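You operate a simulated robot arm through the tools that you are given. There is no shell and no other tool. Be economical: measure what you need, move in short steps, check, and stop when the job is done.

Carry out the task below with a simulated robot arm. There is one attempt and no reset: what you move stays moved.

Task
Clean out the drip drawer with the yellow wipe.
Fine: its capsule ends in the yellow crate under the reject slot; wipe the smear off, put the wipe back, shut the drawer. Where these are worked on the way, their far stop is far enough and under half their travel is too little: drip drawer. What is to be rubbed or washed off counts as gone when no trace of it is left.

The check looks at the end state, three seconds after you hand in, the way a careful person would. Anything else that was tipped, shoved, dropped, spilled or broken makes it a failure.

Robot
A 7-joint arm with a two-finger parallel gripper on a trunk, on a base that drives. Base frame: it is fixed to the floor where the robot stands at the start and does not move with it; the origin is under the middle of the robot, x ahead of it, y to its left, z up. Lengths are in m, angles in rad, forces in N, time in s.
With the tool pointing down near the work surface it reaches from about 0.1 to 0.62 m from the robot's upright axis, wherever it stands. Its first joint turns from -0.297 to 2.199 rad. Places, roughly: belt dial [0.8, 0.1, 0.9]; blue capsule [1, 1.25, 0.5]; blue crate [1, 1.25, 0.25]; count dial [0.7, 0.3, 0.9]; drip drawer [0.8, 0, 0.7]; empty capsule [1, 1.25, 0.5]; flat capsule [1, 1.25, 0.5]; green capsule [1, 1.25, 0.5]; green capsule (5x5x3 cm) [0.9, 0.3, 0.9]; green rail [1, 0.4, 0.9]; inside of the reject crate [0.7, 0.6, 0.4]; leaking capsule [1, 1.5, 0.5]; leaking capsule (5x5x2 cm) [0.9, 0.2, 0.6]; pale capsule [1, 1.25, 0.5]; pink capsule [1.25, 1.25, 0.5]; reject slot [0.6, 0.7, 0.7]. Payload 1.57 kg.
The TCP is the grasp point between the finger pads, 0.03 m short of the fingertips. In the tool frame z runs along the fingers and y along their closing line. Largest opening 0.08 m; finger width 0.017, thickness 0.012; the body of the gripper, 0.04 by 0.082 m, starts 0.08 m behind the TCP.
Orientation is told as [roll, pitch, yaw] about the base's x, y, z axes, in that order, counted from this pose: with the fingers straight down and closing along the base's y, the tool's x points along the base's -x, its y along +y and its z along -z.

Tools
- The arm moves only by the tool apply_moves. Its argument "deltas" is a list of rows, each an object of numbers (a shift or turn left out is 0, a gripper value left out holds the last): "wx", "wy", "wz": the turn, a rotation vector about the base's x, y, z in rad; "dx", "dy", "dz": the shift along the base's x, y, z in m; "gripper": the finger opening in m, from 0 to 0.08. In form: [{"wx": .., "wy": .., "wz": .., "dx": .., "dy": .., "dz": .., "gripper": ..}, ...]. A call has 1 to 8 rows; each row is the pose to reach, as a shift and turn from the pose commanded when the call began. A row lasts 0.2 s, in which the tool goes at most 0.05 m and 0.15 rad; a call with a longer step from one row to the next is refused whole, and so is a gripper value outside its range. Where a pose cannot be reached the arm comes as near as it can. A force on the tool above 40 N (or 10 N above the force at the start of the call, whichever is more), or a blocked arm, ends the call early, and 0.2 s more pass. The fingers move at their own pace (about 0.045 m/s each) and stop on an object; they squeeze with about 21 N. The grip force told is the motor's: it shows also when the fingers shut on nothing. Time passes only in rows, and 0.2 s behind the last, so rows that repeat a pose let the fingers close. It gives the time, the measured TCP pose, the force on the tool (base axes), the opening and the grip force at its end, in the units of the frame above (readings bear some noise), with the torque about the TCP (base axes, N m) and any sound that the robot's microphone picked up.
- Cameras (640 x 400 px; columns grow to the right, rows downward): "scene" is now at [0.0139, -0.1974, 1.22]; the picture's right is [0.46, -0.89, -0.01], its down [-0.33, -0.16, -0.93] and it looks along [0.82, 0.43, -0.36] (base axes); focal length 259 px, centre (320, 200). "wrist" rides on the gripper at [0.072, -0.007, -0.122] in the tool frame; the picture's right is [0.09, 1.00, 0.00], its down [-0.84, 0.08, -0.54] and it looks along [-0.54, 0.05, 0.84] (tool axes); focal length 238 px, centre (320, 200). There is no depth. A picture from a camera that has moved, and an enlarged one, comes with that camera's place and axes in the base frame and with its lens.
- camera(camera): a new picture of that camera. It takes no simulated time.
- slide_trunk(by): slides the trunk up (or, below 0, down) by that many m; the arm and the scene camera ride with it, the base frame stays. It gives what a move gives, with no picture.
- base_move(legs): drives the robot by 1 to 6 legs, each [ahead, left, turn to the left] in m, m and rad, along the robot's own axes; the way and the turn of a leg run together, so that a leg with both is an arc; at most 1.5 m and 3.142 rad a leg. The arm and the cameras ride along, it lands a little off, and it stops where it bumps. It gives what a move gives.
- turn_head(pan, tilt): turns the head with the scene camera to pan (to the left, within 1.902 rad either way) and tilt (down, from -0.506 to 1.204), counted from straight ahead of the robot. It gives what a move gives.
- zoom(camera, box): a new picture of the part [left, top, right, bottom] of that camera's present view, enlarged. It takes no simulated time.
- hand_in(): hands the job in; it is judged then, once.

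Work in short steps. Places have to be worked out from the pictures, the camera data and where the tool is seen: move nearer, look again, correct. Check each grasp and each placing, and mend what went wrong. You have 120 turns and 98 pictures in all, those below and enlarged ones among them. Open the gripper and draw the arm clear of the work before you hand the job in, unless the task says otherwise; then end with one line.

The tools are called after ">>>" by a JSON object that holds its "method" and its "body". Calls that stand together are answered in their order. apply_moves: Moves the arm, as the interface text tells. Its arguments: {"type":"object","properties":{"deltas":{"type":"array","items":{"type":"object","properties":{"wx":{"type":"number"},"wy":{"type":"number"},"wz":{"type":"number"},"dx":{"type":"number"},"dy":{"type":"number"},"dz":{"type":"number"},"gripper":{"type":"number"}}}}},"required":["deltas"]} The other tools are called the same way: slide_trunk (by) slides the trunk up or down; base_move (legs) drives the base; turn_head (pan, tilt) turns the head that bears the scene camera; camera (camera) takes a picture; zoom (camera, box) takes an enlarged picture of a part of a camera's view; hand_in () hands the job in.

At the start:

```text
time: 0.0
tcp_pos: [0.5475, 0.1699, 1.1585]
tool_rot: [0.004, 0.017, -0.04]
contact_force: [0.0, -0.5, -0.5]
ft_torque: [0.01, 0.0, -0.03]
opening: 0.08
finger_force: 0.1
trunk travel left (down, up): [-0.575, 0.215]
robot x, y, heading: [0.0022, 0.001, -0.003]
head pan, tilt: [0.48, 0.37]
```

scene: 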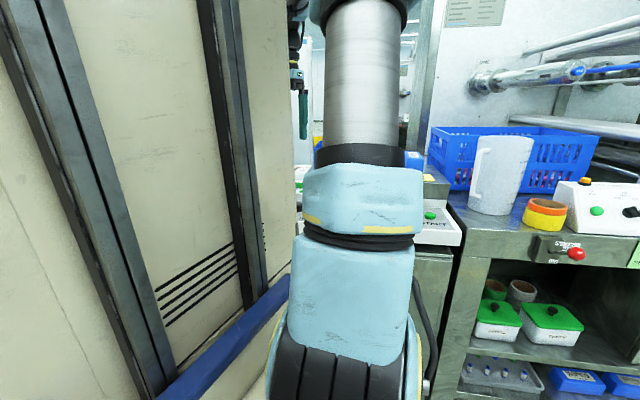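
wrist: 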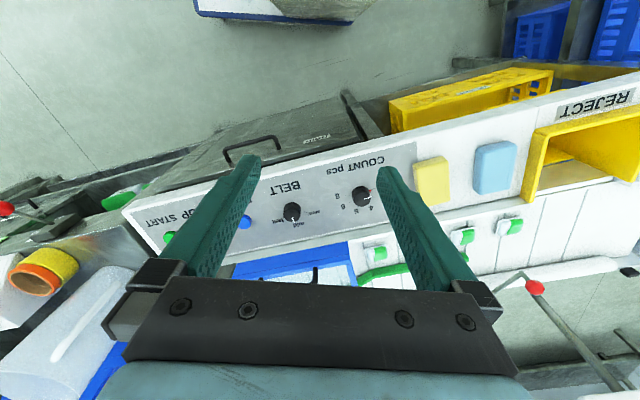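

I take a look around first: the arm blocks the scene view, so I pan the head towards the machine ahead.

>>> {"method": "zoom", "body": {"camera": "wrist", "box": [120, 60, 640, 385]}}

>>> {"method": "turn_head", "body": {"pan": 0.0, "tilt": 0.6}}

>>> {"method": "camera", "body": {"camera": "scene"}}

```text
1.23 times, centred on (380, 222) of wrist
camera zoom: at [0.4758, 0.1664, 1.2816], right [-0.05, 1.0, 0.01], down [0.85, 0.04, 0.53], along [0.53, 0.03, -0.85], focal length 293 px, centre (246, 172)
```

zoom: 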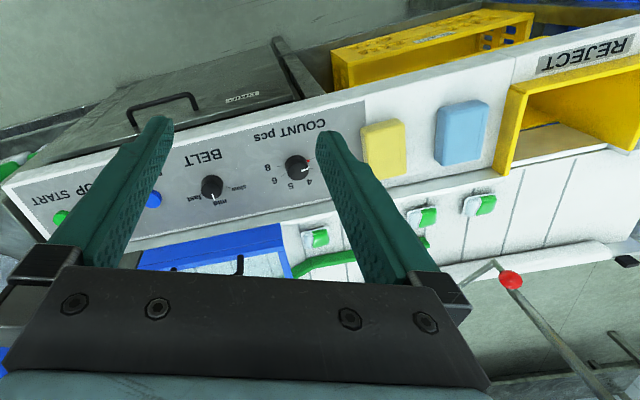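

```text
time: 0.9
tcp_pos: [0.5511, 0.1647, 1.1585]
tool_rot: [-0.002, 0.016, -0.062]
contact_force: [-0.1, -0.7, -0.1]
ft_torque: [-0.03, -0.01, 0.01]
opening: 0.08
finger_force: 0.0
trunk travel left (down, up): [-0.575, 0.215]
robot x, y, heading: [-0.0031, 0.0017, -0.002]
head pan, tilt: [0.0, 0.6]
```

```text
94 pictures are left
camera scene: at [0.0154, -0.2372, 1.199], right [0.0, -1.0, -0.01], down [-0.57, 0.01, -0.82], along [0.82, 0.01, -0.57], focal length 259 px, centre (320, 200)
```

scene: 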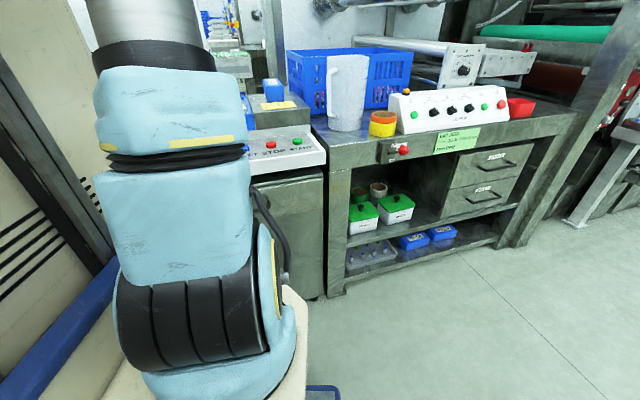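

The drawer front with a black handle seems to be below the panel ahead, and the wipes lie on the panel's ledge. I back off a bit and view it with both cameras.

>>> {"method": "base_move", "body": {"legs": [[-0.35, 0, 0]]}}

>>> {"method": "turn_head", "body": {"pan": 0.35, "tilt": 0.45}}

>>> {"method": "camera", "body": {"camera": "scene"}}

>>> {"method": "camera", "body": {"camera": "wrist"}}

```text
time: 3.2
tcp_pos: [0.1987, 0.1655, 1.1579]
tool_rot: [-0.001, 0.019, -0.062]
contact_force: [0.1, 0.8, 0.5]
ft_torque: [0.02, -0.02, -0.03]
opening: 0.0801
finger_force: 0.0
trunk travel left (down, up): [-0.575, 0.215]
robot x, y, heading: [-0.3537, 0.0015, -0.0]
head pan, tilt: [0.0, 0.6]
```

```text
time: 4.0
tcp_pos: [0.2009, 0.1633, 1.1585]
tool_rot: [-0.005, 0.016, -0.075]
contact_force: [-0.1, -0.3, 1.2]
ft_torque: [0.0, 0.0, 0.02]
opening: 0.08
finger_force: 0.1
trunk travel left (down, up): [-0.575, 0.215]
robot x, y, heading: [-0.3538, -0.0013, -0.001]
head pan, tilt: [0.351, 0.45]
```

```text
93 pictures are left
camera scene: at [-0.3404, -0.2037, 1.2135], right [0.34, -0.94, -0.01], down [-0.41, -0.14, -0.9], along [0.84, 0.31, -0.44], focal length 259 px, centre (320, 200)
```

scene: 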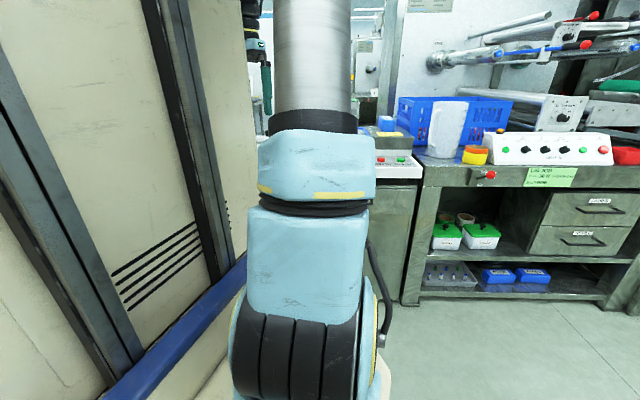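

```text
92 pictures are left
camera wrist: at [0.1294, 0.1626, 1.2803], right [-0.02, 1.0, 0.0], down [0.85, 0.02, 0.53], along [0.53, 0.01, -0.85], focal length 238 px, centre (320, 200)
```

wrist: 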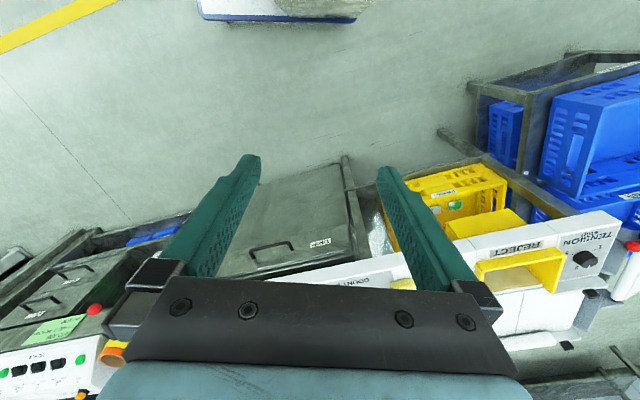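

I need a frontal view of the drawer front; I lower the trunk a little and tilt the tool forward so the wrist camera looks ahead.

>>> {"method": "slide_trunk", "body": {"by": -0.2}}

>>> {"method": "apply_moves", "body": {"deltas": [{"wy": -0.14}, {"wy": -0.28}, {"wy": -0.42}, {"wy": -0.56}, {"wy": -0.7}]}}

>>> {"method": "camera", "body": {"camera": "wrist"}}

```text
time: 6.2
tcp_pos: [0.2023, 0.1612, 0.9572]
tool_rot: [-0.004, 0.013, -0.084]
contact_force: [0.3, 0.7, -0.3]
ft_torque: [-0.02, 0.0, -0.01]
opening: 0.0799
finger_force: 0.1
trunk travel left (down, up): [-0.375, 0.415]
robot x, y, heading: [-0.3519, -0.0039, -0.004]
head pan, tilt: [0.351, 0.45]
```

```text
time: 7.0
tcp_pos: [0.2636, 0.0787, 0.9328]
tool_rot: [-0.015, -0.355, -0.288]
contact_force: [-0.1, -0.3, 0.3]
ft_torque: [0.01, -0.01, -0.01]
opening: 0.0801
finger_force: 0.0
trunk travel left (down, up): [-0.375, 0.415]
robot x, y, heading: [-0.3493, -0.0015, -0.002]
head pan, tilt: [0.351, 0.45]
stopped in row 4: the arm was blocked; the commanded pose is now the measured one
```

```text
91 pictures are left
camera wrist: at [0.156, 0.1054, 1.0226], right [0.21, 0.98, -0.04], down [0.6, -0.09, 0.8], along [0.78, -0.19, -0.6], focal length 238 px, centre (320, 200)
```

wrist: 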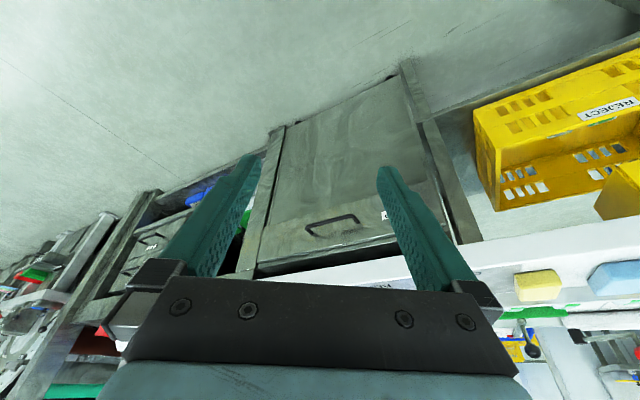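

The handle is visible; I zoom on it to tell the drawer's outline.

>>> {"method": "zoom", "body": {"camera": "wrist", "box": [230, 140, 490, 300]}}

>>> {"method": "zoom", "body": {"camera": "wrist", "box": [440, 40, 640, 330]}}

```text
2.46 times, centred on (360, 220) of wrist
camera zoom: at [0.156, 0.1054, 1.0226], right [0.21, 0.98, -0.04], down [0.6, -0.09, 0.8], along [0.78, -0.19, -0.6], focal length 587 px, centre (222, 151)
```

zoom: 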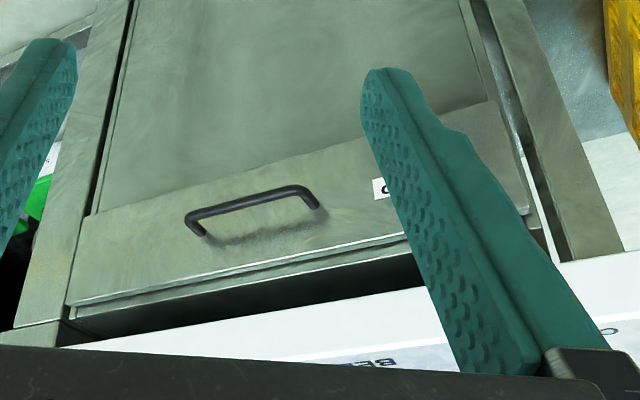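

```text
1.38 times, centred on (540, 185) of wrist
camera zoom: at [0.156, 0.1054, 1.0226], right [0.21, 0.98, -0.04], down [0.6, -0.09, 0.8], along [0.78, -0.19, -0.6], focal length 329 px, centre (17, 221)
```

zoom: 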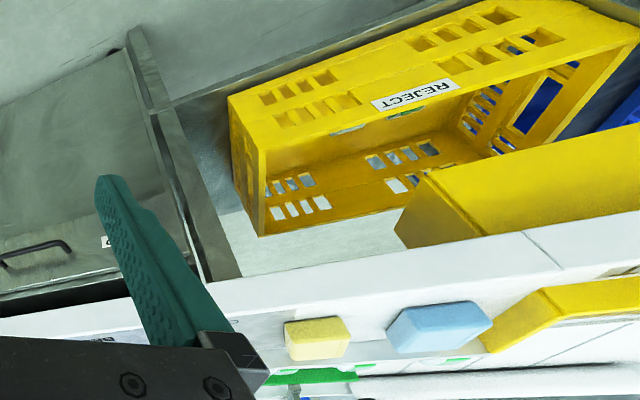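

Triangulated, the handle bar lies at about (0.682, 0.01, 0.694), horizontal along y, with the panel edge overhanging at x≈0.646, z≈0.87. So I need the tool tilted forward; I test the wrist's range by lowering and undoing the yaw drift.

>>> {"method": "apply_moves", "body": {"deltas": [{"dx": -0.02, "dz": -0.04, "wz": 0.1}, {"dx": -0.04, "dz": -0.08, "wz": 0.2}, {"dx": -0.06, "dz": -0.12, "wz": 0.28}, {"dx": -0.06, "dz": -0.16, "wz": 0.28}, {"dx": -0.06, "dz": -0.2, "wz": 0.28}]}}

>>> {"method": "apply_moves", "body": {"deltas": [{"wy": -0.12}, {"wy": -0.24}, {"wy": -0.36}]}}

```text
time: 8.4
tcp_pos: [0.2155, 0.0607, 0.7492]
tool_rot: [0.004, -0.389, -0.072]
contact_force: [-0.7, -0.1, 0.0]
ft_torque: [-0.03, -0.03, -0.02]
opening: 0.0801
finger_force: 0.1
trunk travel left (down, up): [-0.375, 0.415]
robot x, y, heading: [-0.3508, -0.0018, 0.0]
head pan, tilt: [0.351, 0.45]
stopped in row 5: the arm was blocked; the commanded pose is now the measured one
```

```text
time: 9.4
tcp_pos: [0.2505, 0.0079, 0.7543]
tool_rot: [0.033, -0.769, -0.242]
contact_force: [0.2, 0.5, 0.2]
ft_torque: [-0.04, -0.01, 0.01]
opening: 0.0799
finger_force: 0.0
trunk travel left (down, up): [-0.375, 0.415]
robot x, y, heading: [-0.3542, 0.0007, -0.005]
head pan, tilt: [0.351, 0.45]
stopped in row 3: the arm was blocked; the commanded pose is now the measured one
```

Tilt of 0.77 is reached with the arm lower. Now I test whether I can roll the fingers about their own axis so they close across the bar.

>>> {"method": "apply_moves", "body": {"deltas": [{"wx": 0.094, "wy": -0.023, "wz": -0.101}, {"wx": 0.189, "wy": -0.047, "wz": -0.201}, {"wx": 0.283, "wy": -0.07, "wz": -0.301}, {"wx": 0.378, "wy": -0.094, "wz": -0.402}, {"wx": 0.472, "wy": -0.117, "wz": -0.503}, {"wx": 0.567, "wy": -0.14, "wz": -0.603}, {"wx": 0.661, "wy": -0.164, "wz": -0.704}, {"wx": 0.756, "wy": -0.187, "wz": -0.804}]}}

```text
time: 11.2
tcp_pos: [0.2588, 0.0018, 0.8012]
tool_rot: [0.721, -0.319, -1.467]
contact_force: [1.1, -0.2, 0.0]
ft_torque: [0.0, 0.0, 0.04]
opening: 0.0802
finger_force: 0.1
out of reach, approached as far as the arm can: row 6, 7, 8
trunk travel left (down, up): [-0.375, 0.415]
robot x, y, heading: [-0.3522, 0.002, -0.001]
head pan, tilt: [0.351, 0.45]
```

Fingers now point forward-down with the closing line nearly across the bar. I pull the TCP back for reach margin, narrow the gripper, lower the trunk and then check pose and view.

>>> {"method": "apply_moves", "body": {"deltas": [{"dx": -0.03, "gripper": 0.036}, {"dx": -0.06, "dz": -0.02, "gripper": 0.036}, {"dx": -0.06, "dz": -0.04, "gripper": 0.036}, {"dx": -0.06, "dz": -0.04, "gripper": 0.036}]}}

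>>> {"method": "base_move", "body": {"legs": [[0.35, 0, 0]]}}

>>> {"method": "camera", "body": {"camera": "wrist"}}

>>> {"method": "camera", "body": {"camera": "scene"}}

```text
time: 12.4
tcp_pos: [0.2173, -0.0395, 0.8171]
tool_rot: [0.735, -0.307, -1.578]
contact_force: [-0.8, 0.2, 0.1]
ft_torque: [0.0, -0.02, -0.01]
opening: 0.036
finger_force: 0.1
out of reach, approached as far as the arm can: row 1, 2, 3, 4
trunk travel left (down, up): [-0.375, 0.415]
robot x, y, heading: [-0.3572, 0.0027, 0.001]
head pan, tilt: [0.351, 0.45]
stopped in row 4: the arm was blocked; the commanded pose is now the measured one
```

```text
time: 14.7
tcp_pos: [0.5682, -0.04, 0.8184]
tool_rot: [0.738, -0.306, -1.576]
contact_force: [-0.7, -0.4, -0.9]
ft_torque: [0.0, -0.01, -0.03]
opening: 0.0361
finger_force: 0.0
trunk travel left (down, up): [-0.375, 0.415]
robot x, y, heading: [0.0007, -0.0019, 0.007]
head pan, tilt: [0.351, 0.45]
```

```text
88 pictures are left
camera wrist: at [0.48, 0.0566, 0.8782], right [0.74, 0.29, 0.61], down [-0.31, -0.66, 0.69], along [0.6, -0.7, -0.4], focal length 238 px, centre (320, 200)
```

wrist: 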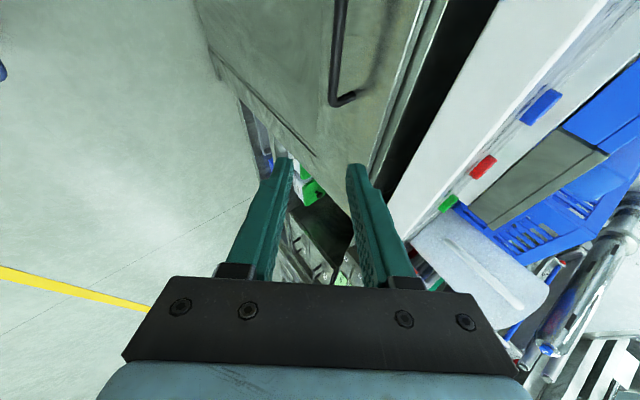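

```text
87 pictures are left
camera scene: at [0.0092, -0.1995, 1.0141], right [0.34, -0.94, 0.0], down [-0.41, -0.15, -0.9], along [0.84, 0.31, -0.44], focal length 259 px, centre (320, 200)
```

scene: 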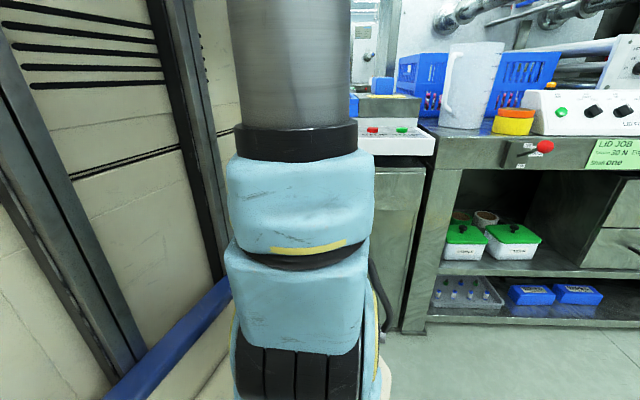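

The arm sits at its right-hand joint limit here, so I move the base 0.25 to the right to have the handle on the robot's left, and then move the arm left.

>>> {"method": "base_move", "body": {"legs": [[-0.1, -0.28, 0]]}}

>>> {"method": "apply_moves", "body": {"deltas": [{"dy": 0.045, "dz": -0.01}, {"dy": 0.09, "dz": -0.02}, {"dy": 0.13, "dz": -0.04}, {"dy": 0.17, "dz": -0.06}, {"dy": 0.21, "dz": -0.06}, {"dy": 0.25, "dz": -0.06}]}}

```text
time: 16.7
tcp_pos: [0.4678, -0.3213, 0.819]
tool_rot: [0.74, -0.308, -1.581]
contact_force: [-0.2, -0.3, 1.0]
ft_torque: [0.02, -0.01, 0.01]
opening: 0.0359
finger_force: 0.1
trunk travel left (down, up): [-0.375, 0.415]
robot x, y, heading: [-0.0992, -0.2823, -0.001]
head pan, tilt: [0.351, 0.45]
```

```text
time: 17.4
tcp_pos: [0.473, -0.3358, 0.8828]
tool_rot: [0.866, -0.129, -1.813]
contact_force: [0.7, 0.4, 0.4]
ft_torque: [0.05, -0.01, 0.0]
opening: 0.0359
finger_force: 0.1
out of reach, approached as far as the arm can: row 1, 3
trunk travel left (down, up): [-0.375, 0.415]
robot x, y, heading: [-0.1028, -0.2806, 0.005]
head pan, tilt: [0.351, 0.45]
stopped in row 3: the arm was blocked; the commanded pose is now the measured one
```

The arm is wedged against joint limits; I undo the roll about the finger axis while shifting left, and will try the opposite roll instead.

>>> {"method": "apply_moves", "body": {"deltas": [{"wx": -0.101, "wy": 0.037, "wz": 0.09}, {"wx": -0.202, "wy": 0.074, "wz": 0.18}, {"wx": -0.302, "wy": 0.111, "wz": 0.27}, {"wx": -0.403, "wy": 0.148, "wz": 0.36}, {"wx": -0.504, "wy": 0.185, "wz": 0.45}, {"wx": -0.605, "wy": 0.222, "wz": 0.54}, {"wx": -0.706, "wy": 0.259, "wz": 0.63}, {"wx": -0.806, "wy": 0.296, "wz": 0.72}]}}

>>> {"method": "apply_moves", "body": {"deltas": [{"dy": 0.04, "wz": 0.1}, {"dy": 0.08, "wz": 0.2}, {"dy": 0.12, "wz": 0.3}, {"dy": 0.16, "wz": 0.4}, {"dy": 0.2, "wz": 0.5}, {"dy": 0.24, "wz": 0.5}, {"dy": 0.28, "wz": 0.5}]}}

```text
time: 19.2
tcp_pos: [0.4714, -0.3356, 0.8838]
tool_rot: [0.313, -0.811, -0.762]
contact_force: [-0.8, -0.5, 0.6]
ft_torque: [-0.04, -0.03, 0.04]
opening: 0.036
finger_force: 0.2
trunk travel left (down, up): [-0.375, 0.415]
robot x, y, heading: [-0.0988, -0.2787, 0.004]
head pan, tilt: [0.351, 0.45]
```

```text
time: 20.0
tcp_pos: [0.4735, -0.3144, 0.8701]
tool_rot: [0.309, -0.763, -0.643]
contact_force: [0.2, -1.2, 0.2]
ft_torque: [0.0, 0.0, -0.01]
opening: 0.0359
finger_force: 0.1
trunk travel left (down, up): [-0.375, 0.415]
robot x, y, heading: [-0.0994, -0.2804, 0.003]
head pan, tilt: [0.351, 0.45]
stopped in row 4: the arm was blocked; the commanded pose is now the measured one
```

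Still wedged; I untilt first toward the starting attitude, then move left.

>>> {"method": "apply_moves", "body": {"deltas": [{"wy": 0.13}, {"wy": 0.26}, {"wy": 0.39}, {"wy": 0.5}]}}

>>> {"method": "apply_moves", "body": {"deltas": [{"dy": 0.03}, {"dy": 0.06}, {"dy": 0.09}, {"dy": 0.12}, {"dy": 0.15}, {"dy": 0.18}]}}

```text
time: 21.0
tcp_pos: [0.4759, -0.2965, 0.8706]
tool_rot: [-0.005, -0.342, -0.451]
contact_force: [0.0, 0.3, 0.5]
ft_torque: [-0.01, -0.02, 0.02]
opening: 0.0362
finger_force: 0.1
trunk travel left (down, up): [-0.375, 0.415]
robot x, y, heading: [-0.1019, -0.2816, -0.002]
head pan, tilt: [0.351, 0.45]
```

```text
time: 22.6
tcp_pos: [0.5047, -0.1619, 0.8682]
tool_rot: [-0.002, -0.342, -0.546]
contact_force: [0.3, -0.3, -0.4]
ft_torque: [0.0, 0.01, 0.0]
opening: 0.0361
finger_force: 0.0
trunk travel left (down, up): [-0.375, 0.415]
robot x, y, heading: [-0.1051, -0.2779, 0.002]
head pan, tilt: [0.351, 0.45]
stopped in row 6: the arm was blocked; the commanded pose is now the measured one
```

Leftward works. Now I check whether I can pull back and straighten the yaw.

>>> {"method": "apply_moves", "body": {"deltas": [{"wz": 0.1, "dx": -0.03}, {"wz": 0.2, "dx": -0.06}, {"wz": 0.3, "dx": -0.09}, {"wz": 0.4, "dx": -0.1}, {"wz": 0.5, "dx": -0.1}]}}

>>> {"method": "turn_head", "body": {"pan": 0.9, "tilt": 0.1}}

>>> {"method": "camera", "body": {"camera": "scene"}}

```text
time: 23.4
tcp_pos: [0.4735, -0.2355, 0.8422]
tool_rot: [-0.05, -0.318, -0.471]
contact_force: [0.3, 0.4, -0.5]
ft_torque: [-0.03, -0.03, 0.03]
opening: 0.0361
finger_force: 0.1
trunk travel left (down, up): [-0.375, 0.415]
robot x, y, heading: [-0.1014, -0.2819, 0.006]
head pan, tilt: [0.351, 0.45]
stopped in row 3: the arm was blocked; the commanded pose is now the measured one
```

```text
time: 24.4
tcp_pos: [0.4749, -0.2358, 0.8458]
tool_rot: [-0.049, -0.318, -0.474]
contact_force: [-0.7, -0.2, 0.7]
ft_torque: [0.01, 0.02, -0.02]
opening: 0.0361
finger_force: 0.2
trunk travel left (down, up): [-0.375, 0.415]
robot x, y, heading: [-0.1012, -0.2836, -0.001]
head pan, tilt: [0.901, 0.099]
```

```text
86 pictures are left
camera scene: at [-0.1178, -0.4411, 1.0465], right [0.78, -0.62, -0.01], down [-0.07, -0.07, -0.99], along [0.62, 0.78, -0.1], focal length 259 px, centre (320, 200)
```

scene: 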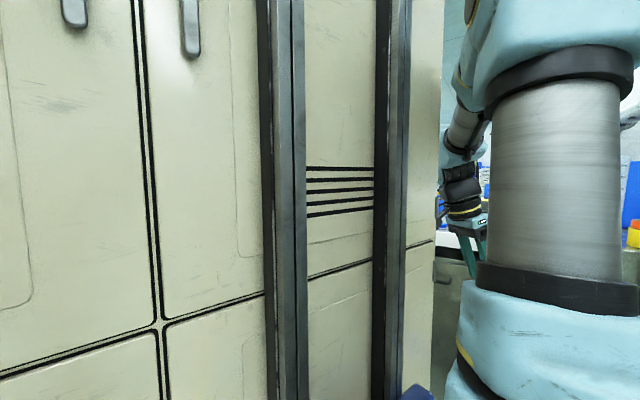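

The arm resembles one whose wrist limits make roll awkward. Better plan: grip one of the handle's legs with fingers closing along y (no roll needed), tilted forward. I go back to the tilted attitude reached earlier, near y_rel 0.

>>> {"method": "apply_moves", "body": {"deltas": [{"dx": 0.01, "dz": -0.03, "wz": 0.06, "gripper": 0.05}, {"dx": 0.02, "dz": -0.06, "wz": 0.1, "wy": -0.08}, {"dx": 0.03, "dy": -0.02, "dz": -0.09, "wz": 0.15, "wy": -0.18}, {"dx": 0.03, "dy": -0.03, "dz": -0.11, "wz": 0.2, "wy": -0.28}]}}

```text
time: 25.4
tcp_pos: [0.4938, -0.2524, 0.7417]
tool_rot: [0.073, -0.59, -0.3]
contact_force: [0.7, -1.2, -0.1]
ft_torque: [0.01, 0.06, 0.02]
opening: 0.0503
finger_force: 0.0
trunk travel left (down, up): [-0.375, 0.415]
robot x, y, heading: [-0.0978, -0.282, 0.006]
head pan, tilt: [0.901, 0.099]
```

Good attitude (tilt 0.59, yaw −0.3). I turn the base left 0.3 so the tool faces straight ahead and bring the TCP in front of the handle's left leg.

>>> {"method": "base_move", "body": {"legs": [[0, 0, 0.3], [0.16, 0.1, 0]]}}

>>> {"method": "camera", "body": {"camera": "wrist"}}

```text
time: 27.9
tcp_pos: [0.5816, 0.0685, 0.7433]
tool_rot: [0.073, -0.591, 0.001]
contact_force: [-0.3, -0.6, -1.1]
ft_torque: [0.04, -0.01, 0.01]
opening: 0.0499
finger_force: 0.1
trunk travel left (down, up): [-0.375, 0.415]
robot x, y, heading: [0.0213, -0.1361, 0.305]
head pan, tilt: [0.901, 0.099]
```

```text
85 pictures are left
camera wrist: at [0.4544, 0.0539, 0.8034], right [-0.12, 0.99, 0.01], down [0.39, 0.04, 0.92], along [0.91, 0.11, -0.39], focal length 238 px, centre (320, 200)
```

wrist: 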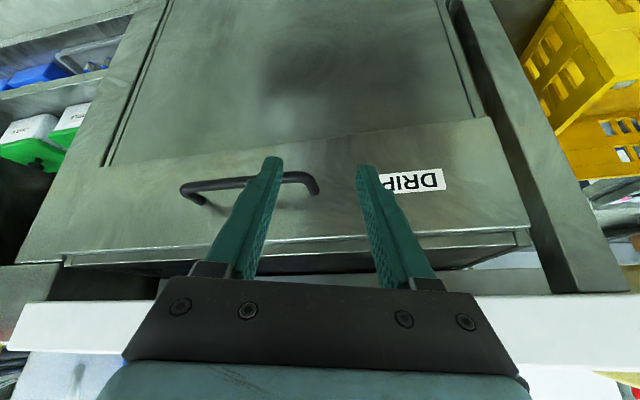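

Handle refined: bar at x≈0.682, z≈0.688, left leg at y≈0.068, face x≈0.71. I first test arm reach by going to a hover point (0.645, 0.068, 0.765).

>>> {"method": "apply_moves", "body": {"deltas": [{"dx": 0.02, "dz": 0.01}, {"dx": 0.04, "dz": 0.02}, {"dx": 0.063, "dz": 0.022}, {"dx": 0.063, "dz": 0.022}]}}

>>> {"method": "zoom", "body": {"camera": "wrist", "box": [160, 100, 480, 300]}}

```text
time: 28.9
tcp_pos: [0.6458, 0.0686, 0.7659]
tool_rot: [0.073, -0.59, -0.002]
contact_force: [1.0, 1.0, 0.6]
ft_torque: [0.01, -0.01, 0.02]
opening: 0.05
finger_force: 0.2
trunk travel left (down, up): [-0.375, 0.415]
robot x, y, heading: [0.0222, -0.1348, 0.309]
head pan, tilt: [0.901, 0.099]
```

```text
2.00 times, centred on (320, 200) of wrist
camera zoom: at [0.5175, 0.054, 0.8254], right [-0.12, 0.99, 0.01], down [0.39, 0.04, 0.92], along [0.91, 0.11, -0.39], focal length 477 px, centre (320, 200)
```

zoom: 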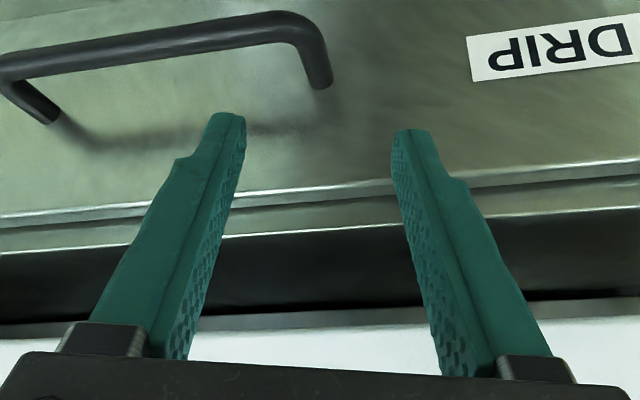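

Tracking is accurate and the leg lies between the fingers' planes. I move along the finger direction to straddle the leg, then look before closing.

>>> {"method": "apply_moves", "body": {"deltas": [{"dx": 0.01, "dz": -0.018, "gripper": 0.05}, {"dx": 0.02, "dz": -0.036}, {"dx": 0.03, "dz": -0.05}, {"dx": 0.034, "dz": -0.058}]}}

>>> {"method": "zoom", "body": {"camera": "wrist", "box": [160, 60, 480, 260]}}

```text
time: 29.6
tcp_pos: [0.6634, 0.0715, 0.7321]
tool_rot: [0.08, -0.596, 0.006]
contact_force: [-24.1, -10.5, 22.0]
ft_torque: [0.6, -0.03, 0.61]
opening: 0.0432
finger_force: 0.0
trunk travel left (down, up): [-0.375, 0.415]
robot x, y, heading: [0.0204, -0.1355, 0.306]
head pan, tilt: [0.901, 0.099]
stopped in row 3: the force on the tool passed its limit at 68 N (the readings are from after the stop); the commanded pose is now the measured one
```

```text
2.00 times, centred on (320, 160) of wrist
camera zoom: at [0.5354, 0.056, 0.7911], right [-0.13, 0.99, 0.01], down [0.39, 0.04, 0.92], along [0.91, 0.12, -0.39], focal length 477 px, centre (320, 280)
```

zoom: 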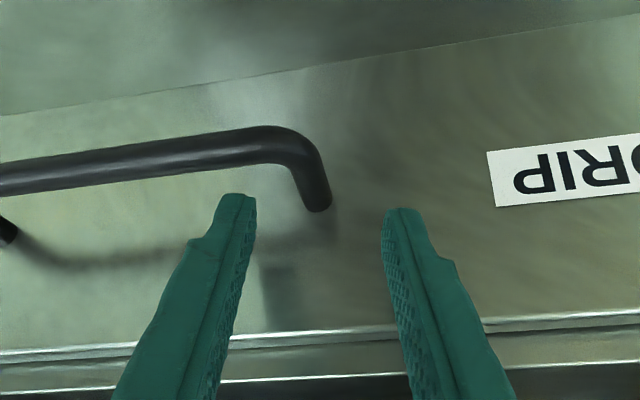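

Contact shows the face at x≈0.69, so the bar is at about (0.659, z 0.696). The fingers straddle the leg; I back off slightly, lower 1.4 cm, and then close.

>>> {"method": "apply_moves", "body": {"deltas": [{"dx": -0.008, "dz": 0.0, "gripper": 0.05}, {"dx": -0.007, "dz": -0.008}, {"dx": -0.005, "dz": -0.015}, {"dx": -0.005, "dz": -0.015}]}}

>>> {"method": "zoom", "body": {"camera": "wrist", "box": [160, 60, 480, 260]}}

```text
time: 30.2
tcp_pos: [0.6592, 0.0743, 0.727]
tool_rot: [0.083, -0.603, 0.003]
contact_force: [-3.6, -1.5, 13.2]
ft_torque: [-0.5, -0.07, -0.14]
opening: 0.0504
finger_force: 0.4
trunk travel left (down, up): [-0.375, 0.415]
robot x, y, heading: [0.0209, -0.1382, 0.308]
head pan, tilt: [0.901, 0.099]
stopped in row 3: the force on the tool passed its limit at 58 N (the readings are from after the stop); the commanded pose is now the measured one
```

```text
2.00 times, centred on (320, 160) of wrist
camera zoom: at [0.5304, 0.0575, 0.7852], right [-0.13, 0.99, 0.02], down [0.38, 0.03, 0.92], along [0.92, 0.12, -0.38], focal length 477 px, centre (320, 280)
```

zoom: 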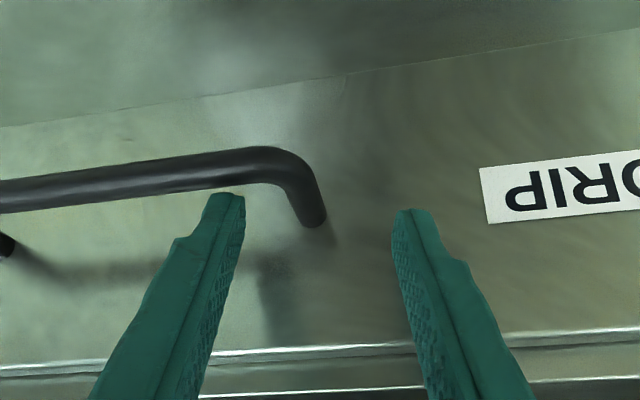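

It seems I pressed the bar's top; the slot behind it is ~2.4 cm. I raise a bit, shift 5 mm forward and lower slowly.

>>> {"method": "apply_moves", "body": {"deltas": [{"dz": 0.006, "dx": 0.003}, {"dz": 0.004, "dx": 0.006}, {"dz": -0.002, "dx": 0.006}, {"dz": -0.007, "dx": 0.006}, {"dz": -0.012, "dx": 0.006}, {"dz": -0.016, "dx": 0.006}]}}

```text
time: 31.0
tcp_pos: [0.6622, 0.075, 0.7293]
tool_rot: [0.084, -0.604, 0.009]
contact_force: [-17.6, -7.2, 14.7]
ft_torque: [0.42, -0.04, 0.45]
opening: 0.0449
finger_force: 0.0
trunk travel left (down, up): [-0.375, 0.415]
robot x, y, heading: [0.0212, -0.1366, 0.308]
head pan, tilt: [0.901, 0.099]
stopped in row 3: the force on the tool passed its limit at 46 N (the readings are from after the stop); the commanded pose is now the measured one
```

The torque shows only the left finger touching: the machine is yawed about +0.32 rad (its face runs along (−0.31, 0.95)), matching the dial and slot places. I retract, turn the base a further 0.31 rad and line up square with the face.

>>> {"method": "apply_moves", "body": {"deltas": [{"dx": -0.02, "dz": 0.02, "gripper": 0.05}, {"dx": -0.04, "dz": 0.04}, {"dx": -0.065, "dz": 0.045}, {"dx": -0.065, "dz": 0.045}]}}

>>> {"method": "base_move", "body": {"legs": [[-0.1, 0, 0], [0, 0, 0.31], [0.05, -0.215, 0]]}}

>>> {"method": "camera", "body": {"camera": "wrist"}}

```text
time: 32.0
tcp_pos: [0.5983, 0.0767, 0.7728]
tool_rot: [0.084, -0.601, 0.007]
contact_force: [-0.7, 0.5, -0.4]
ft_torque: [-0.01, -0.03, -0.03]
opening: 0.0502
finger_force: 0.1
trunk travel left (down, up): [-0.375, 0.415]
robot x, y, heading: [0.022, -0.1361, 0.305]
head pan, tilt: [0.901, 0.099]
```

```text
time: 35.4
tcp_pos: [0.5753, 0.064, 0.7725]
tool_rot: [0.084, -0.601, 0.317]
contact_force: [0.7, -1.4, 0.1]
ft_torque: [0.02, -0.01, -0.01]
opening: 0.05
finger_force: 0.1
trunk travel left (down, up): [-0.375, 0.415]
robot x, y, heading: [0.0879, -0.3124, 0.615]
head pan, tilt: [0.901, 0.099]
```

```text
81 pictures are left
camera wrist: at [0.4584, 0.009, 0.8315], right [-0.43, 0.9, 0.02], down [0.35, 0.15, 0.92], along [0.83, 0.4, -0.38], focal length 238 px, centre (320, 200)
```

wrist: 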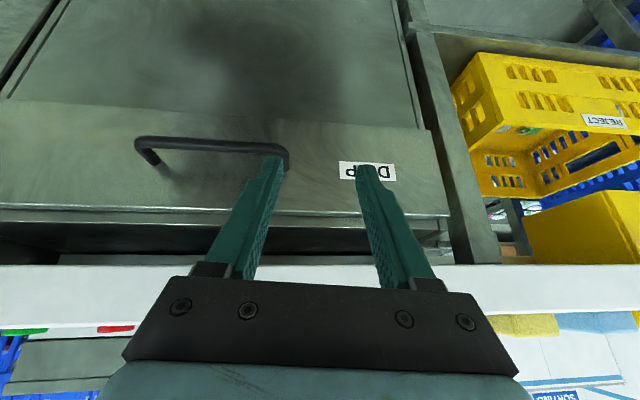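

Now aligned (machine yaw ≈0.305). Leg at about (0.662, 0.066, 0.692); I go to a hover point along the finger axis, then slide in.

>>> {"method": "apply_moves", "body": {"deltas": [{"dx": 0.02, "dy": -0.002, "dz": -0.003}, {"dx": 0.04, "dy": -0.004, "dz": -0.006}, {"dx": 0.062, "dy": -0.006, "dz": -0.0097}, {"dx": 0.062, "dy": -0.006, "dz": -0.0097}]}}

>>> {"method": "zoom", "body": {"camera": "wrist", "box": [160, 80, 480, 280]}}

```text
time: 36.4
tcp_pos: [0.639, 0.0579, 0.764]
tool_rot: [0.084, -0.601, 0.316]
contact_force: [-0.5, -0.8, -0.2]
ft_torque: [0.05, -0.01, 0.03]
opening: 0.0502
finger_force: 0.1
trunk travel left (down, up): [-0.375, 0.415]
robot x, y, heading: [0.0932, -0.3143, 0.615]
head pan, tilt: [0.901, 0.099]
```

```text
2.00 times, centred on (320, 180) of wrist
camera zoom: at [0.5209, 0.0034, 0.822], right [-0.43, 0.9, 0.02], down [0.35, 0.15, 0.92], along [0.83, 0.4, -0.38], focal length 477 px, centre (320, 240)
```

zoom: 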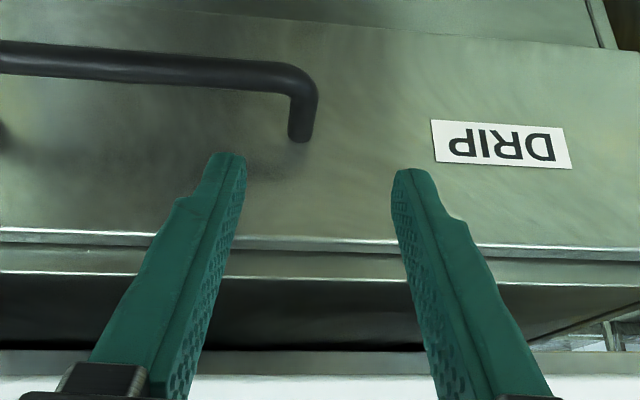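

Alignment along the face is good. I slide in along the finger direction.

>>> {"method": "apply_moves", "body": {"deltas": [{"dx": 0.009, "dy": 0.0029, "dz": -0.017}, {"dx": 0.018, "dy": 0.0057, "dz": -0.034}, {"dx": 0.023, "dy": 0.0072, "dz": -0.043}, {"dx": 0.0272, "dy": 0.0086, "dz": -0.05}, {"dx": 0.0272, "dy": 0.0086, "dz": -0.05}]}}

>>> {"method": "zoom", "body": {"camera": "wrist", "box": [160, 60, 480, 260]}}

```text
time: 37.6
tcp_pos: [0.6658, 0.0662, 0.7137]
tool_rot: [0.086, -0.601, 0.315]
contact_force: [0.4, -0.8, 0.0]
ft_torque: [-0.01, 0.01, 0.01]
opening: 0.0501
finger_force: 0.1
trunk travel left (down, up): [-0.375, 0.415]
robot x, y, heading: [0.0895, -0.3159, 0.613]
head pan, tilt: [0.901, 0.099]
```

```text
2.00 times, centred on (320, 160) of wrist
camera zoom: at [0.5477, 0.0118, 0.7723], right [-0.43, 0.9, 0.02], down [0.35, 0.15, 0.92], along [0.83, 0.4, -0.38], focal length 477 px, centre (320, 280)
```

zoom: 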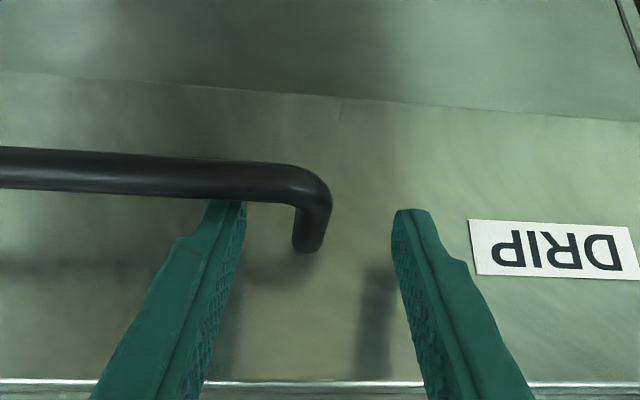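

No contact and well placed; I go 8 mm deeper and close on the leg.

>>> {"method": "apply_moves", "body": {"deltas": [{"dx": 0.001, "dz": -0.004}, {"dx": 0.003, "dy": 0.001, "dz": -0.009}, {"dx": 0.003, "dy": 0.001, "dz": -0.009, "gripper": 0.0}, {"dx": 0.003, "dy": 0.001, "dz": -0.009, "gripper": 0.0}, {"dx": 0.003, "dy": 0.001, "dz": -0.009, "gripper": 0.0}, {"dx": 0.003, "dy": 0.001, "dz": -0.009, "gripper": 0.0}]}}

>>> {"method": "zoom", "body": {"camera": "wrist", "box": [160, 60, 480, 260]}}

```text
time: 39.0
tcp_pos: [0.6702, 0.0655, 0.7052]
tool_rot: [0.082, -0.603, 0.314]
contact_force: [9.1, -15.2, 6.5]
ft_torque: [-0.02, -0.64, 0.11]
opening: 0.0118
finger_force: 29.2
trunk travel left (down, up): [-0.375, 0.415]
robot x, y, heading: [0.0872, -0.3153, 0.62]
head pan, tilt: [0.901, 0.099]
```

```text
2.00 times, centred on (320, 160) of wrist
camera zoom: at [0.5521, 0.0111, 0.7633], right [-0.42, 0.91, 0.01], down [0.35, 0.15, 0.92], along [0.84, 0.4, -0.38], focal length 477 px, centre (320, 280)
```

zoom: 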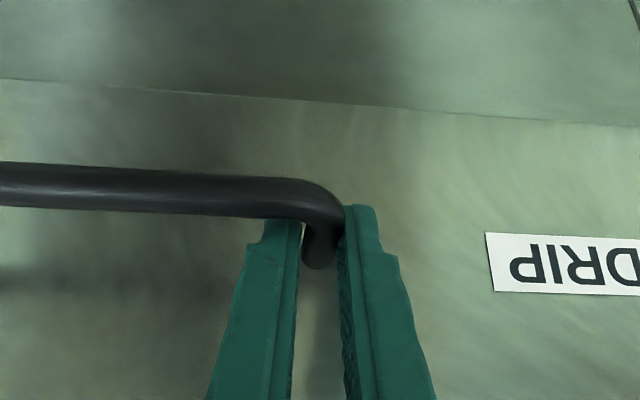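

The leg is gripped (0.012 m). I pull the drawer straight out along the face normal by driving the base back 0.12.

>>> {"method": "base_move", "body": {"legs": [[-0.114, 0.037, 0]]}}

>>> {"method": "camera", "body": {"camera": "wrist"}}

```text
time: 40.2
tcp_pos: [0.5566, 0.0274, 0.7043]
tool_rot: [0.08, -0.604, 0.309]
contact_force: [12.6, -33.0, 11.0]
ft_torque: [-0.54, 0.08, 0.14]
opening: 0.012
finger_force: 28.9
trunk travel left (down, up): [-0.375, 0.415]
robot x, y, heading: [-0.0259, -0.3512, 0.611]
head pan, tilt: [0.901, 0.099]
```

```text
77 pictures are left
camera wrist: at [0.4372, -0.0253, 0.7632], right [-0.42, 0.91, 0.01], down [0.35, 0.15, 0.92], along [0.84, 0.39, -0.38], focal length 238 px, centre (320, 200)
```

wrist: 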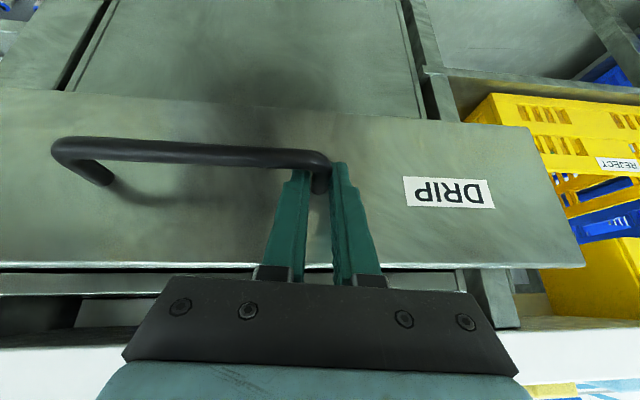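

The drawer opens. There is some sideways load, so I continue pulling with a slight rightward correction.

>>> {"method": "base_move", "body": {"legs": [[-0.097, 0.024, 0]]}}

```text
time: 41.4
tcp_pos: [0.4581, -0.0022, 0.7052]
tool_rot: [0.083, -0.603, 0.318]
contact_force: [-9.4, 35.4, 0.2]
ft_torque: [0.64, -0.21, 0.21]
opening: 0.012
finger_force: 29.6
trunk travel left (down, up): [-0.375, 0.415]
robot x, y, heading: [-0.1181, -0.3888, 0.613]
head pan, tilt: [0.901, 0.099]
```

Pulled 0.22 so far; the side load flipped sign, so I correct slightly left and pull further to find the stop.

>>> {"method": "base_move", "body": {"legs": [[-0.055, 0.022, 0]]}}

>>> {"method": "camera", "body": {"camera": "wrist"}}

```text
time: 42.4
tcp_pos: [0.4026, -0.0204, 0.7042]
tool_rot: [0.082, -0.602, 0.313]
contact_force: [8.2, -24.3, 0.9]
ft_torque: [-0.41, -0.09, 0.04]
opening: 0.012
finger_force: 29.2
trunk travel left (down, up): [-0.375, 0.415]
robot x, y, heading: [-0.1782, -0.4015, 0.613]
head pan, tilt: [0.901, 0.099]
```

```text
76 pictures are left
camera wrist: at [0.2852, -0.0748, 0.7632], right [-0.42, 0.91, 0.01], down [0.35, 0.15, 0.92], along [0.84, 0.39, -0.38], focal length 238 px, centre (320, 200)
```

wrist: 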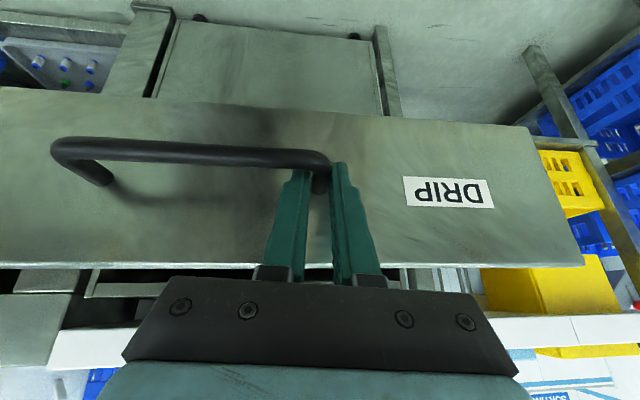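

0.28 pulled and still moving; another 0.05 to see whether the stop is there.

>>> {"method": "base_move", "body": {"legs": [[-0.05, 0.013, 0]]}}

>>> {"method": "zoom", "body": {"camera": "wrist", "box": [160, 60, 480, 260]}}

```text
time: 43.2
tcp_pos: [0.3837, -0.0274, 0.7079]
tool_rot: [0.081, -0.611, 0.314]
contact_force: [-0.5, -0.9, 2.3]
ft_torque: [-0.26, 0.43, 0.17]
opening: 0.0118
finger_force: 29.4
trunk travel left (down, up): [-0.375, 0.415]
robot x, y, heading: [-0.2023, -0.4079, 0.613]
head pan, tilt: [0.901, 0.099]
stopped in leg 1: the force on the tool passed its limit at 118 N (the readings are from after the stop); the commanded pose is now the measured one
```

```text
2.00 times, centred on (320, 160) of wrist
camera zoom: at [0.2659, -0.0816, 0.765], right [-0.42, 0.91, 0.01], down [0.34, 0.15, 0.93], along [0.84, 0.4, -0.37], focal length 477 px, centre (320, 280)
```

zoom: 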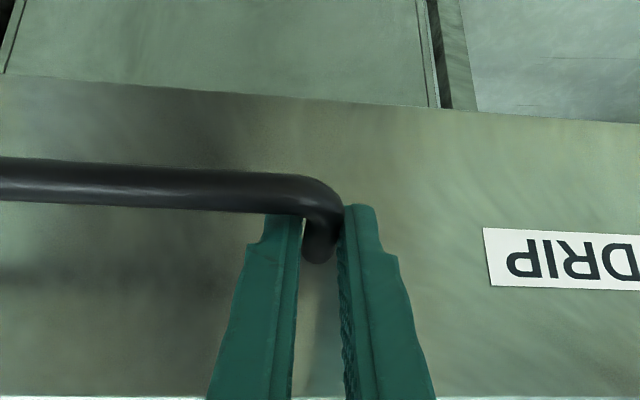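

Far stop reached at about 0.30 m. I release, withdraw along the fingers, and rise above the drawer.

>>> {"method": "apply_moves", "body": {"deltas": [{"gripper": 0.05}, {"gripper": 0.05}, {"gripper": 0.05, "dx": -0.02, "dy": -0.006, "dz": 0.03}, {"dx": -0.035, "dy": -0.011, "dz": 0.06}, {"dx": -0.04, "dy": -0.012, "dz": 0.1}, {"dx": -0.04, "dy": -0.012, "dz": 0.14}]}}

>>> {"method": "slide_trunk", "body": {"by": 0.2}}

>>> {"method": "camera", "body": {"camera": "wrist"}}

```text
time: 44.6
tcp_pos: [0.3434, -0.038, 0.8466]
tool_rot: [0.081, -0.61, 0.314]
contact_force: [0.2, -0.4, -0.3]
ft_torque: [-0.03, 0.02, -0.04]
opening: 0.0501
finger_force: 0.1
trunk travel left (down, up): [-0.375, 0.415]
robot x, y, heading: [-0.197, -0.4084, 0.613]
head pan, tilt: [0.901, 0.099]
```

```text
time: 46.8
tcp_pos: [0.3434, -0.0406, 1.0471]
tool_rot: [0.083, -0.61, 0.313]
contact_force: [0.0, -0.1, -0.2]
ft_torque: [0.0, 0.01, 0.02]
opening: 0.0501
finger_force: 0.1
trunk travel left (down, up): [-0.575, 0.215]
robot x, y, heading: [-0.1976, -0.4102, 0.609]
head pan, tilt: [0.901, 0.099]
```

```text
74 pictures are left
camera wrist: at [0.2253, -0.0934, 1.1048], right [-0.42, 0.91, 0.01], down [0.34, 0.15, 0.93], along [0.84, 0.4, -0.37], focal length 238 px, centre (320, 200)
```

wrist: 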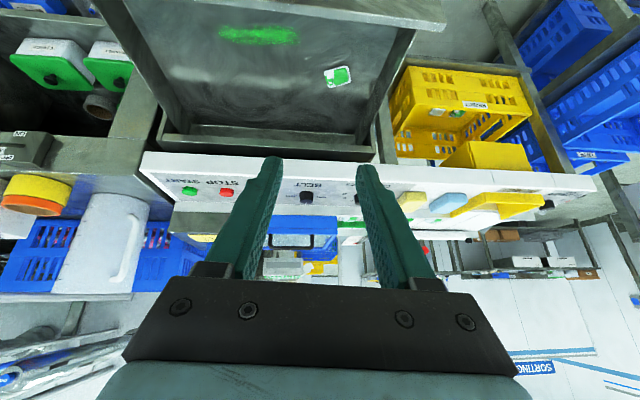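

The drawer interior is visible: a green smear and the leaking capsule. I zoom on it.

>>> {"method": "zoom", "body": {"camera": "wrist", "box": [110, 0, 450, 170]}}

>>> {"method": "zoom", "body": {"camera": "wrist", "box": [340, 40, 600, 240]}}

```text
1.88 times, centred on (280, 85) of wrist
camera zoom: at [0.2253, -0.0934, 1.1048], right [-0.42, 0.91, 0.01], down [0.34, 0.15, 0.93], along [0.84, 0.4, -0.37], focal length 449 px, centre (395, 416)
```

zoom: 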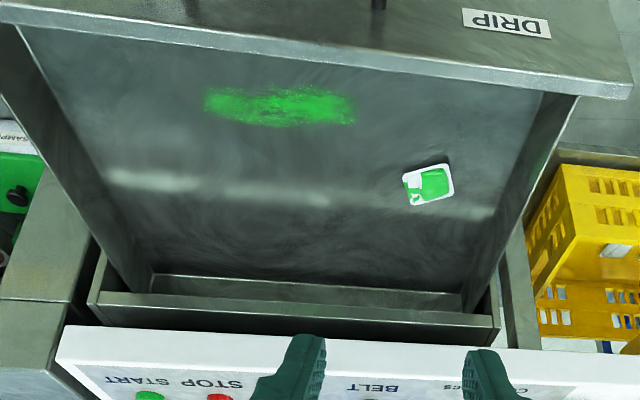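

```text
2.00 times, centred on (470, 140) of wrist
camera zoom: at [0.2253, -0.0934, 1.1048], right [-0.42, 0.91, 0.01], down [0.34, 0.15, 0.93], along [0.84, 0.4, -0.37], focal length 477 px, centre (20, 320)
```

zoom: 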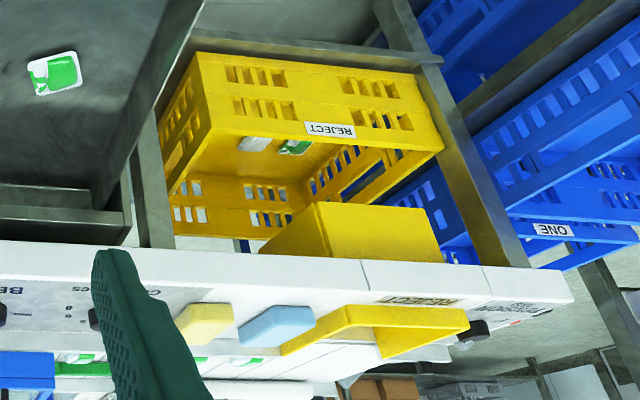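

Capsule ≈(0.57, 0.12) turned ~0.73 rad, smear ≈(0.55,−0.06) ~15 cm long. I try turning the tool yaw by +0.4 in free air and reducing tilt a bit.

>>> {"method": "apply_moves", "body": {"deltas": [{"wz": 0.12, "gripper": 0.08}, {"wz": 0.24, "dz": -0.03}, {"wz": 0.36, "dz": -0.05}, {"wz": 0.42, "dz": -0.05}, {"wz": 0.42, "dz": -0.05}]}}

```text
time: 48.0
tcp_pos: [0.3429, -0.0391, 0.9972]
tool_rot: [0.084, -0.611, 0.731]
contact_force: [-0.2, -0.5, -0.4]
ft_torque: [-0.01, 0.0, 0.02]
opening: 0.0799
finger_force: 0.0
trunk travel left (down, up): [-0.575, 0.215]
robot x, y, heading: [-0.1965, -0.4054, 0.619]
head pan, tilt: [0.901, 0.099]
```

That works. I reduce tilt somewhat and drive forward so the gripper hovers above the capsule, then look.

>>> {"method": "apply_moves", "body": {"deltas": [{"wx": -0.07, "wy": 0.075}, {"wx": -0.134, "wy": 0.149}, {"wx": -0.134, "wy": 0.149}]}}

>>> {"method": "base_move", "body": {"legs": [[0.22, -0.007, 0]]}}

>>> {"method": "camera", "body": {"camera": "wrist"}}

```text
time: 48.8
tcp_pos: [0.342, -0.0384, 0.9982]
tool_rot: [0.083, -0.411, 0.733]
contact_force: [0.2, -0.3, 0.0]
ft_torque: [0.0, -0.03, -0.04]
opening: 0.0799
finger_force: 0.2
trunk travel left (down, up): [-0.575, 0.215]
robot x, y, heading: [-0.1968, -0.4098, 0.614]
head pan, tilt: [0.901, 0.099]
```

```text
time: 50.5
tcp_pos: [0.5298, 0.0823, 0.9967]
tool_rot: [0.082, -0.409, 0.733]
contact_force: [-0.4, 0.1, -0.5]
ft_torque: [-0.01, -0.03, 0.02]
opening: 0.0799
finger_force: 0.0
trunk travel left (down, up): [-0.575, 0.215]
robot x, y, heading: [-0.0135, -0.2827, 0.616]
head pan, tilt: [0.901, 0.099]
```

```text
71 pictures are left
camera wrist: at [0.454, -0.0049, 1.0793], right [-0.75, 0.66, 0.04], down [0.39, 0.39, 0.84], along [0.54, 0.64, -0.55], focal length 238 px, centre (320, 200)
```

wrist: 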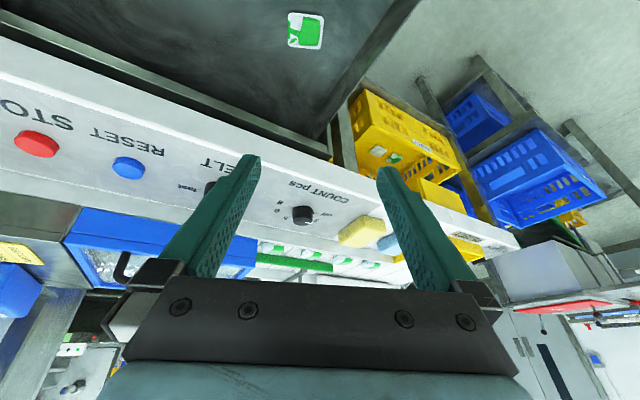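

Capsule triangulates to about (0.576, 0.125, 0.625), yaw ≈0.72, matching the tool's. I lower the trunk by 0.2 and look again.

>>> {"method": "slide_trunk", "body": {"by": -0.2}}

>>> {"method": "camera", "body": {"camera": "wrist"}}

```text
time: 52.6
tcp_pos: [0.5289, 0.0831, 0.7969]
tool_rot: [0.081, -0.411, 0.734]
contact_force: [-0.3, -0.4, 0.1]
ft_torque: [0.0, 0.0, 0.04]
opening: 0.08
finger_force: 0.1
trunk travel left (down, up): [-0.375, 0.415]
robot x, y, heading: [-0.0137, -0.2829, 0.616]
head pan, tilt: [0.901, 0.099]
```

```text
70 pictures are left
camera wrist: at [0.454, -0.0049, 0.8794], right [-0.75, 0.66, 0.04], down [0.39, 0.39, 0.84], along [0.54, 0.64, -0.55], focal length 238 px, centre (320, 200)
```

wrist: 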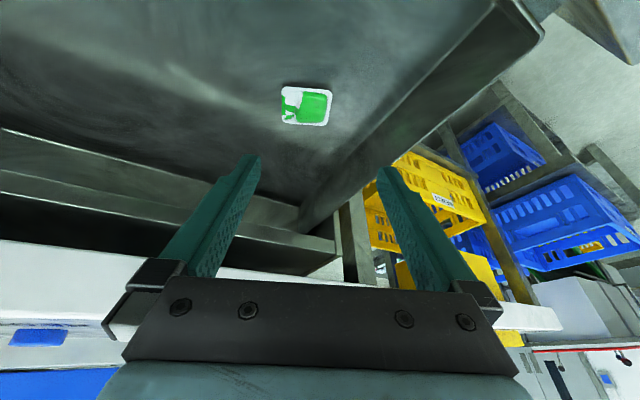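

Capsule refined to (0.573, 0.120), top z≈0.633. I descend to 5 cm above the grasp pose and check.

>>> {"method": "apply_moves", "body": {"deltas": [{"dx": 0.012, "dy": 0.009, "dz": -0.03}, {"dx": 0.024, "dy": 0.015, "dz": -0.065}, {"dx": 0.028, "dy": 0.018, "dz": -0.1}, {"dx": 0.028, "dy": 0.018, "dz": -0.1}]}}

>>> {"method": "camera", "body": {"camera": "wrist"}}

```text
time: 53.6
tcp_pos: [0.5553, 0.1005, 0.6977]
tool_rot: [0.082, -0.413, 0.733]
contact_force: [0.0, 0.1, 0.0]
ft_torque: [0.0, 0.03, 0.03]
opening: 0.0802
finger_force: 0.1
trunk travel left (down, up): [-0.375, 0.415]
robot x, y, heading: [-0.0151, -0.2853, 0.612]
head pan, tilt: [0.901, 0.099]
```

```text
69 pictures are left
camera wrist: at [0.482, 0.013, 0.7793], right [-0.75, 0.66, 0.04], down [0.39, 0.39, 0.84], along [0.54, 0.64, -0.55], focal length 238 px, centre (320, 200)
```

wrist: 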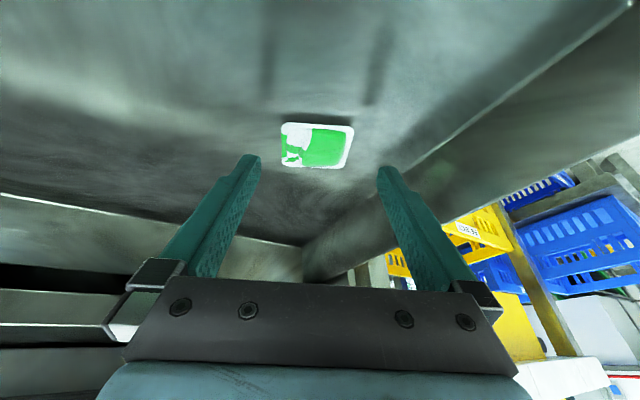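

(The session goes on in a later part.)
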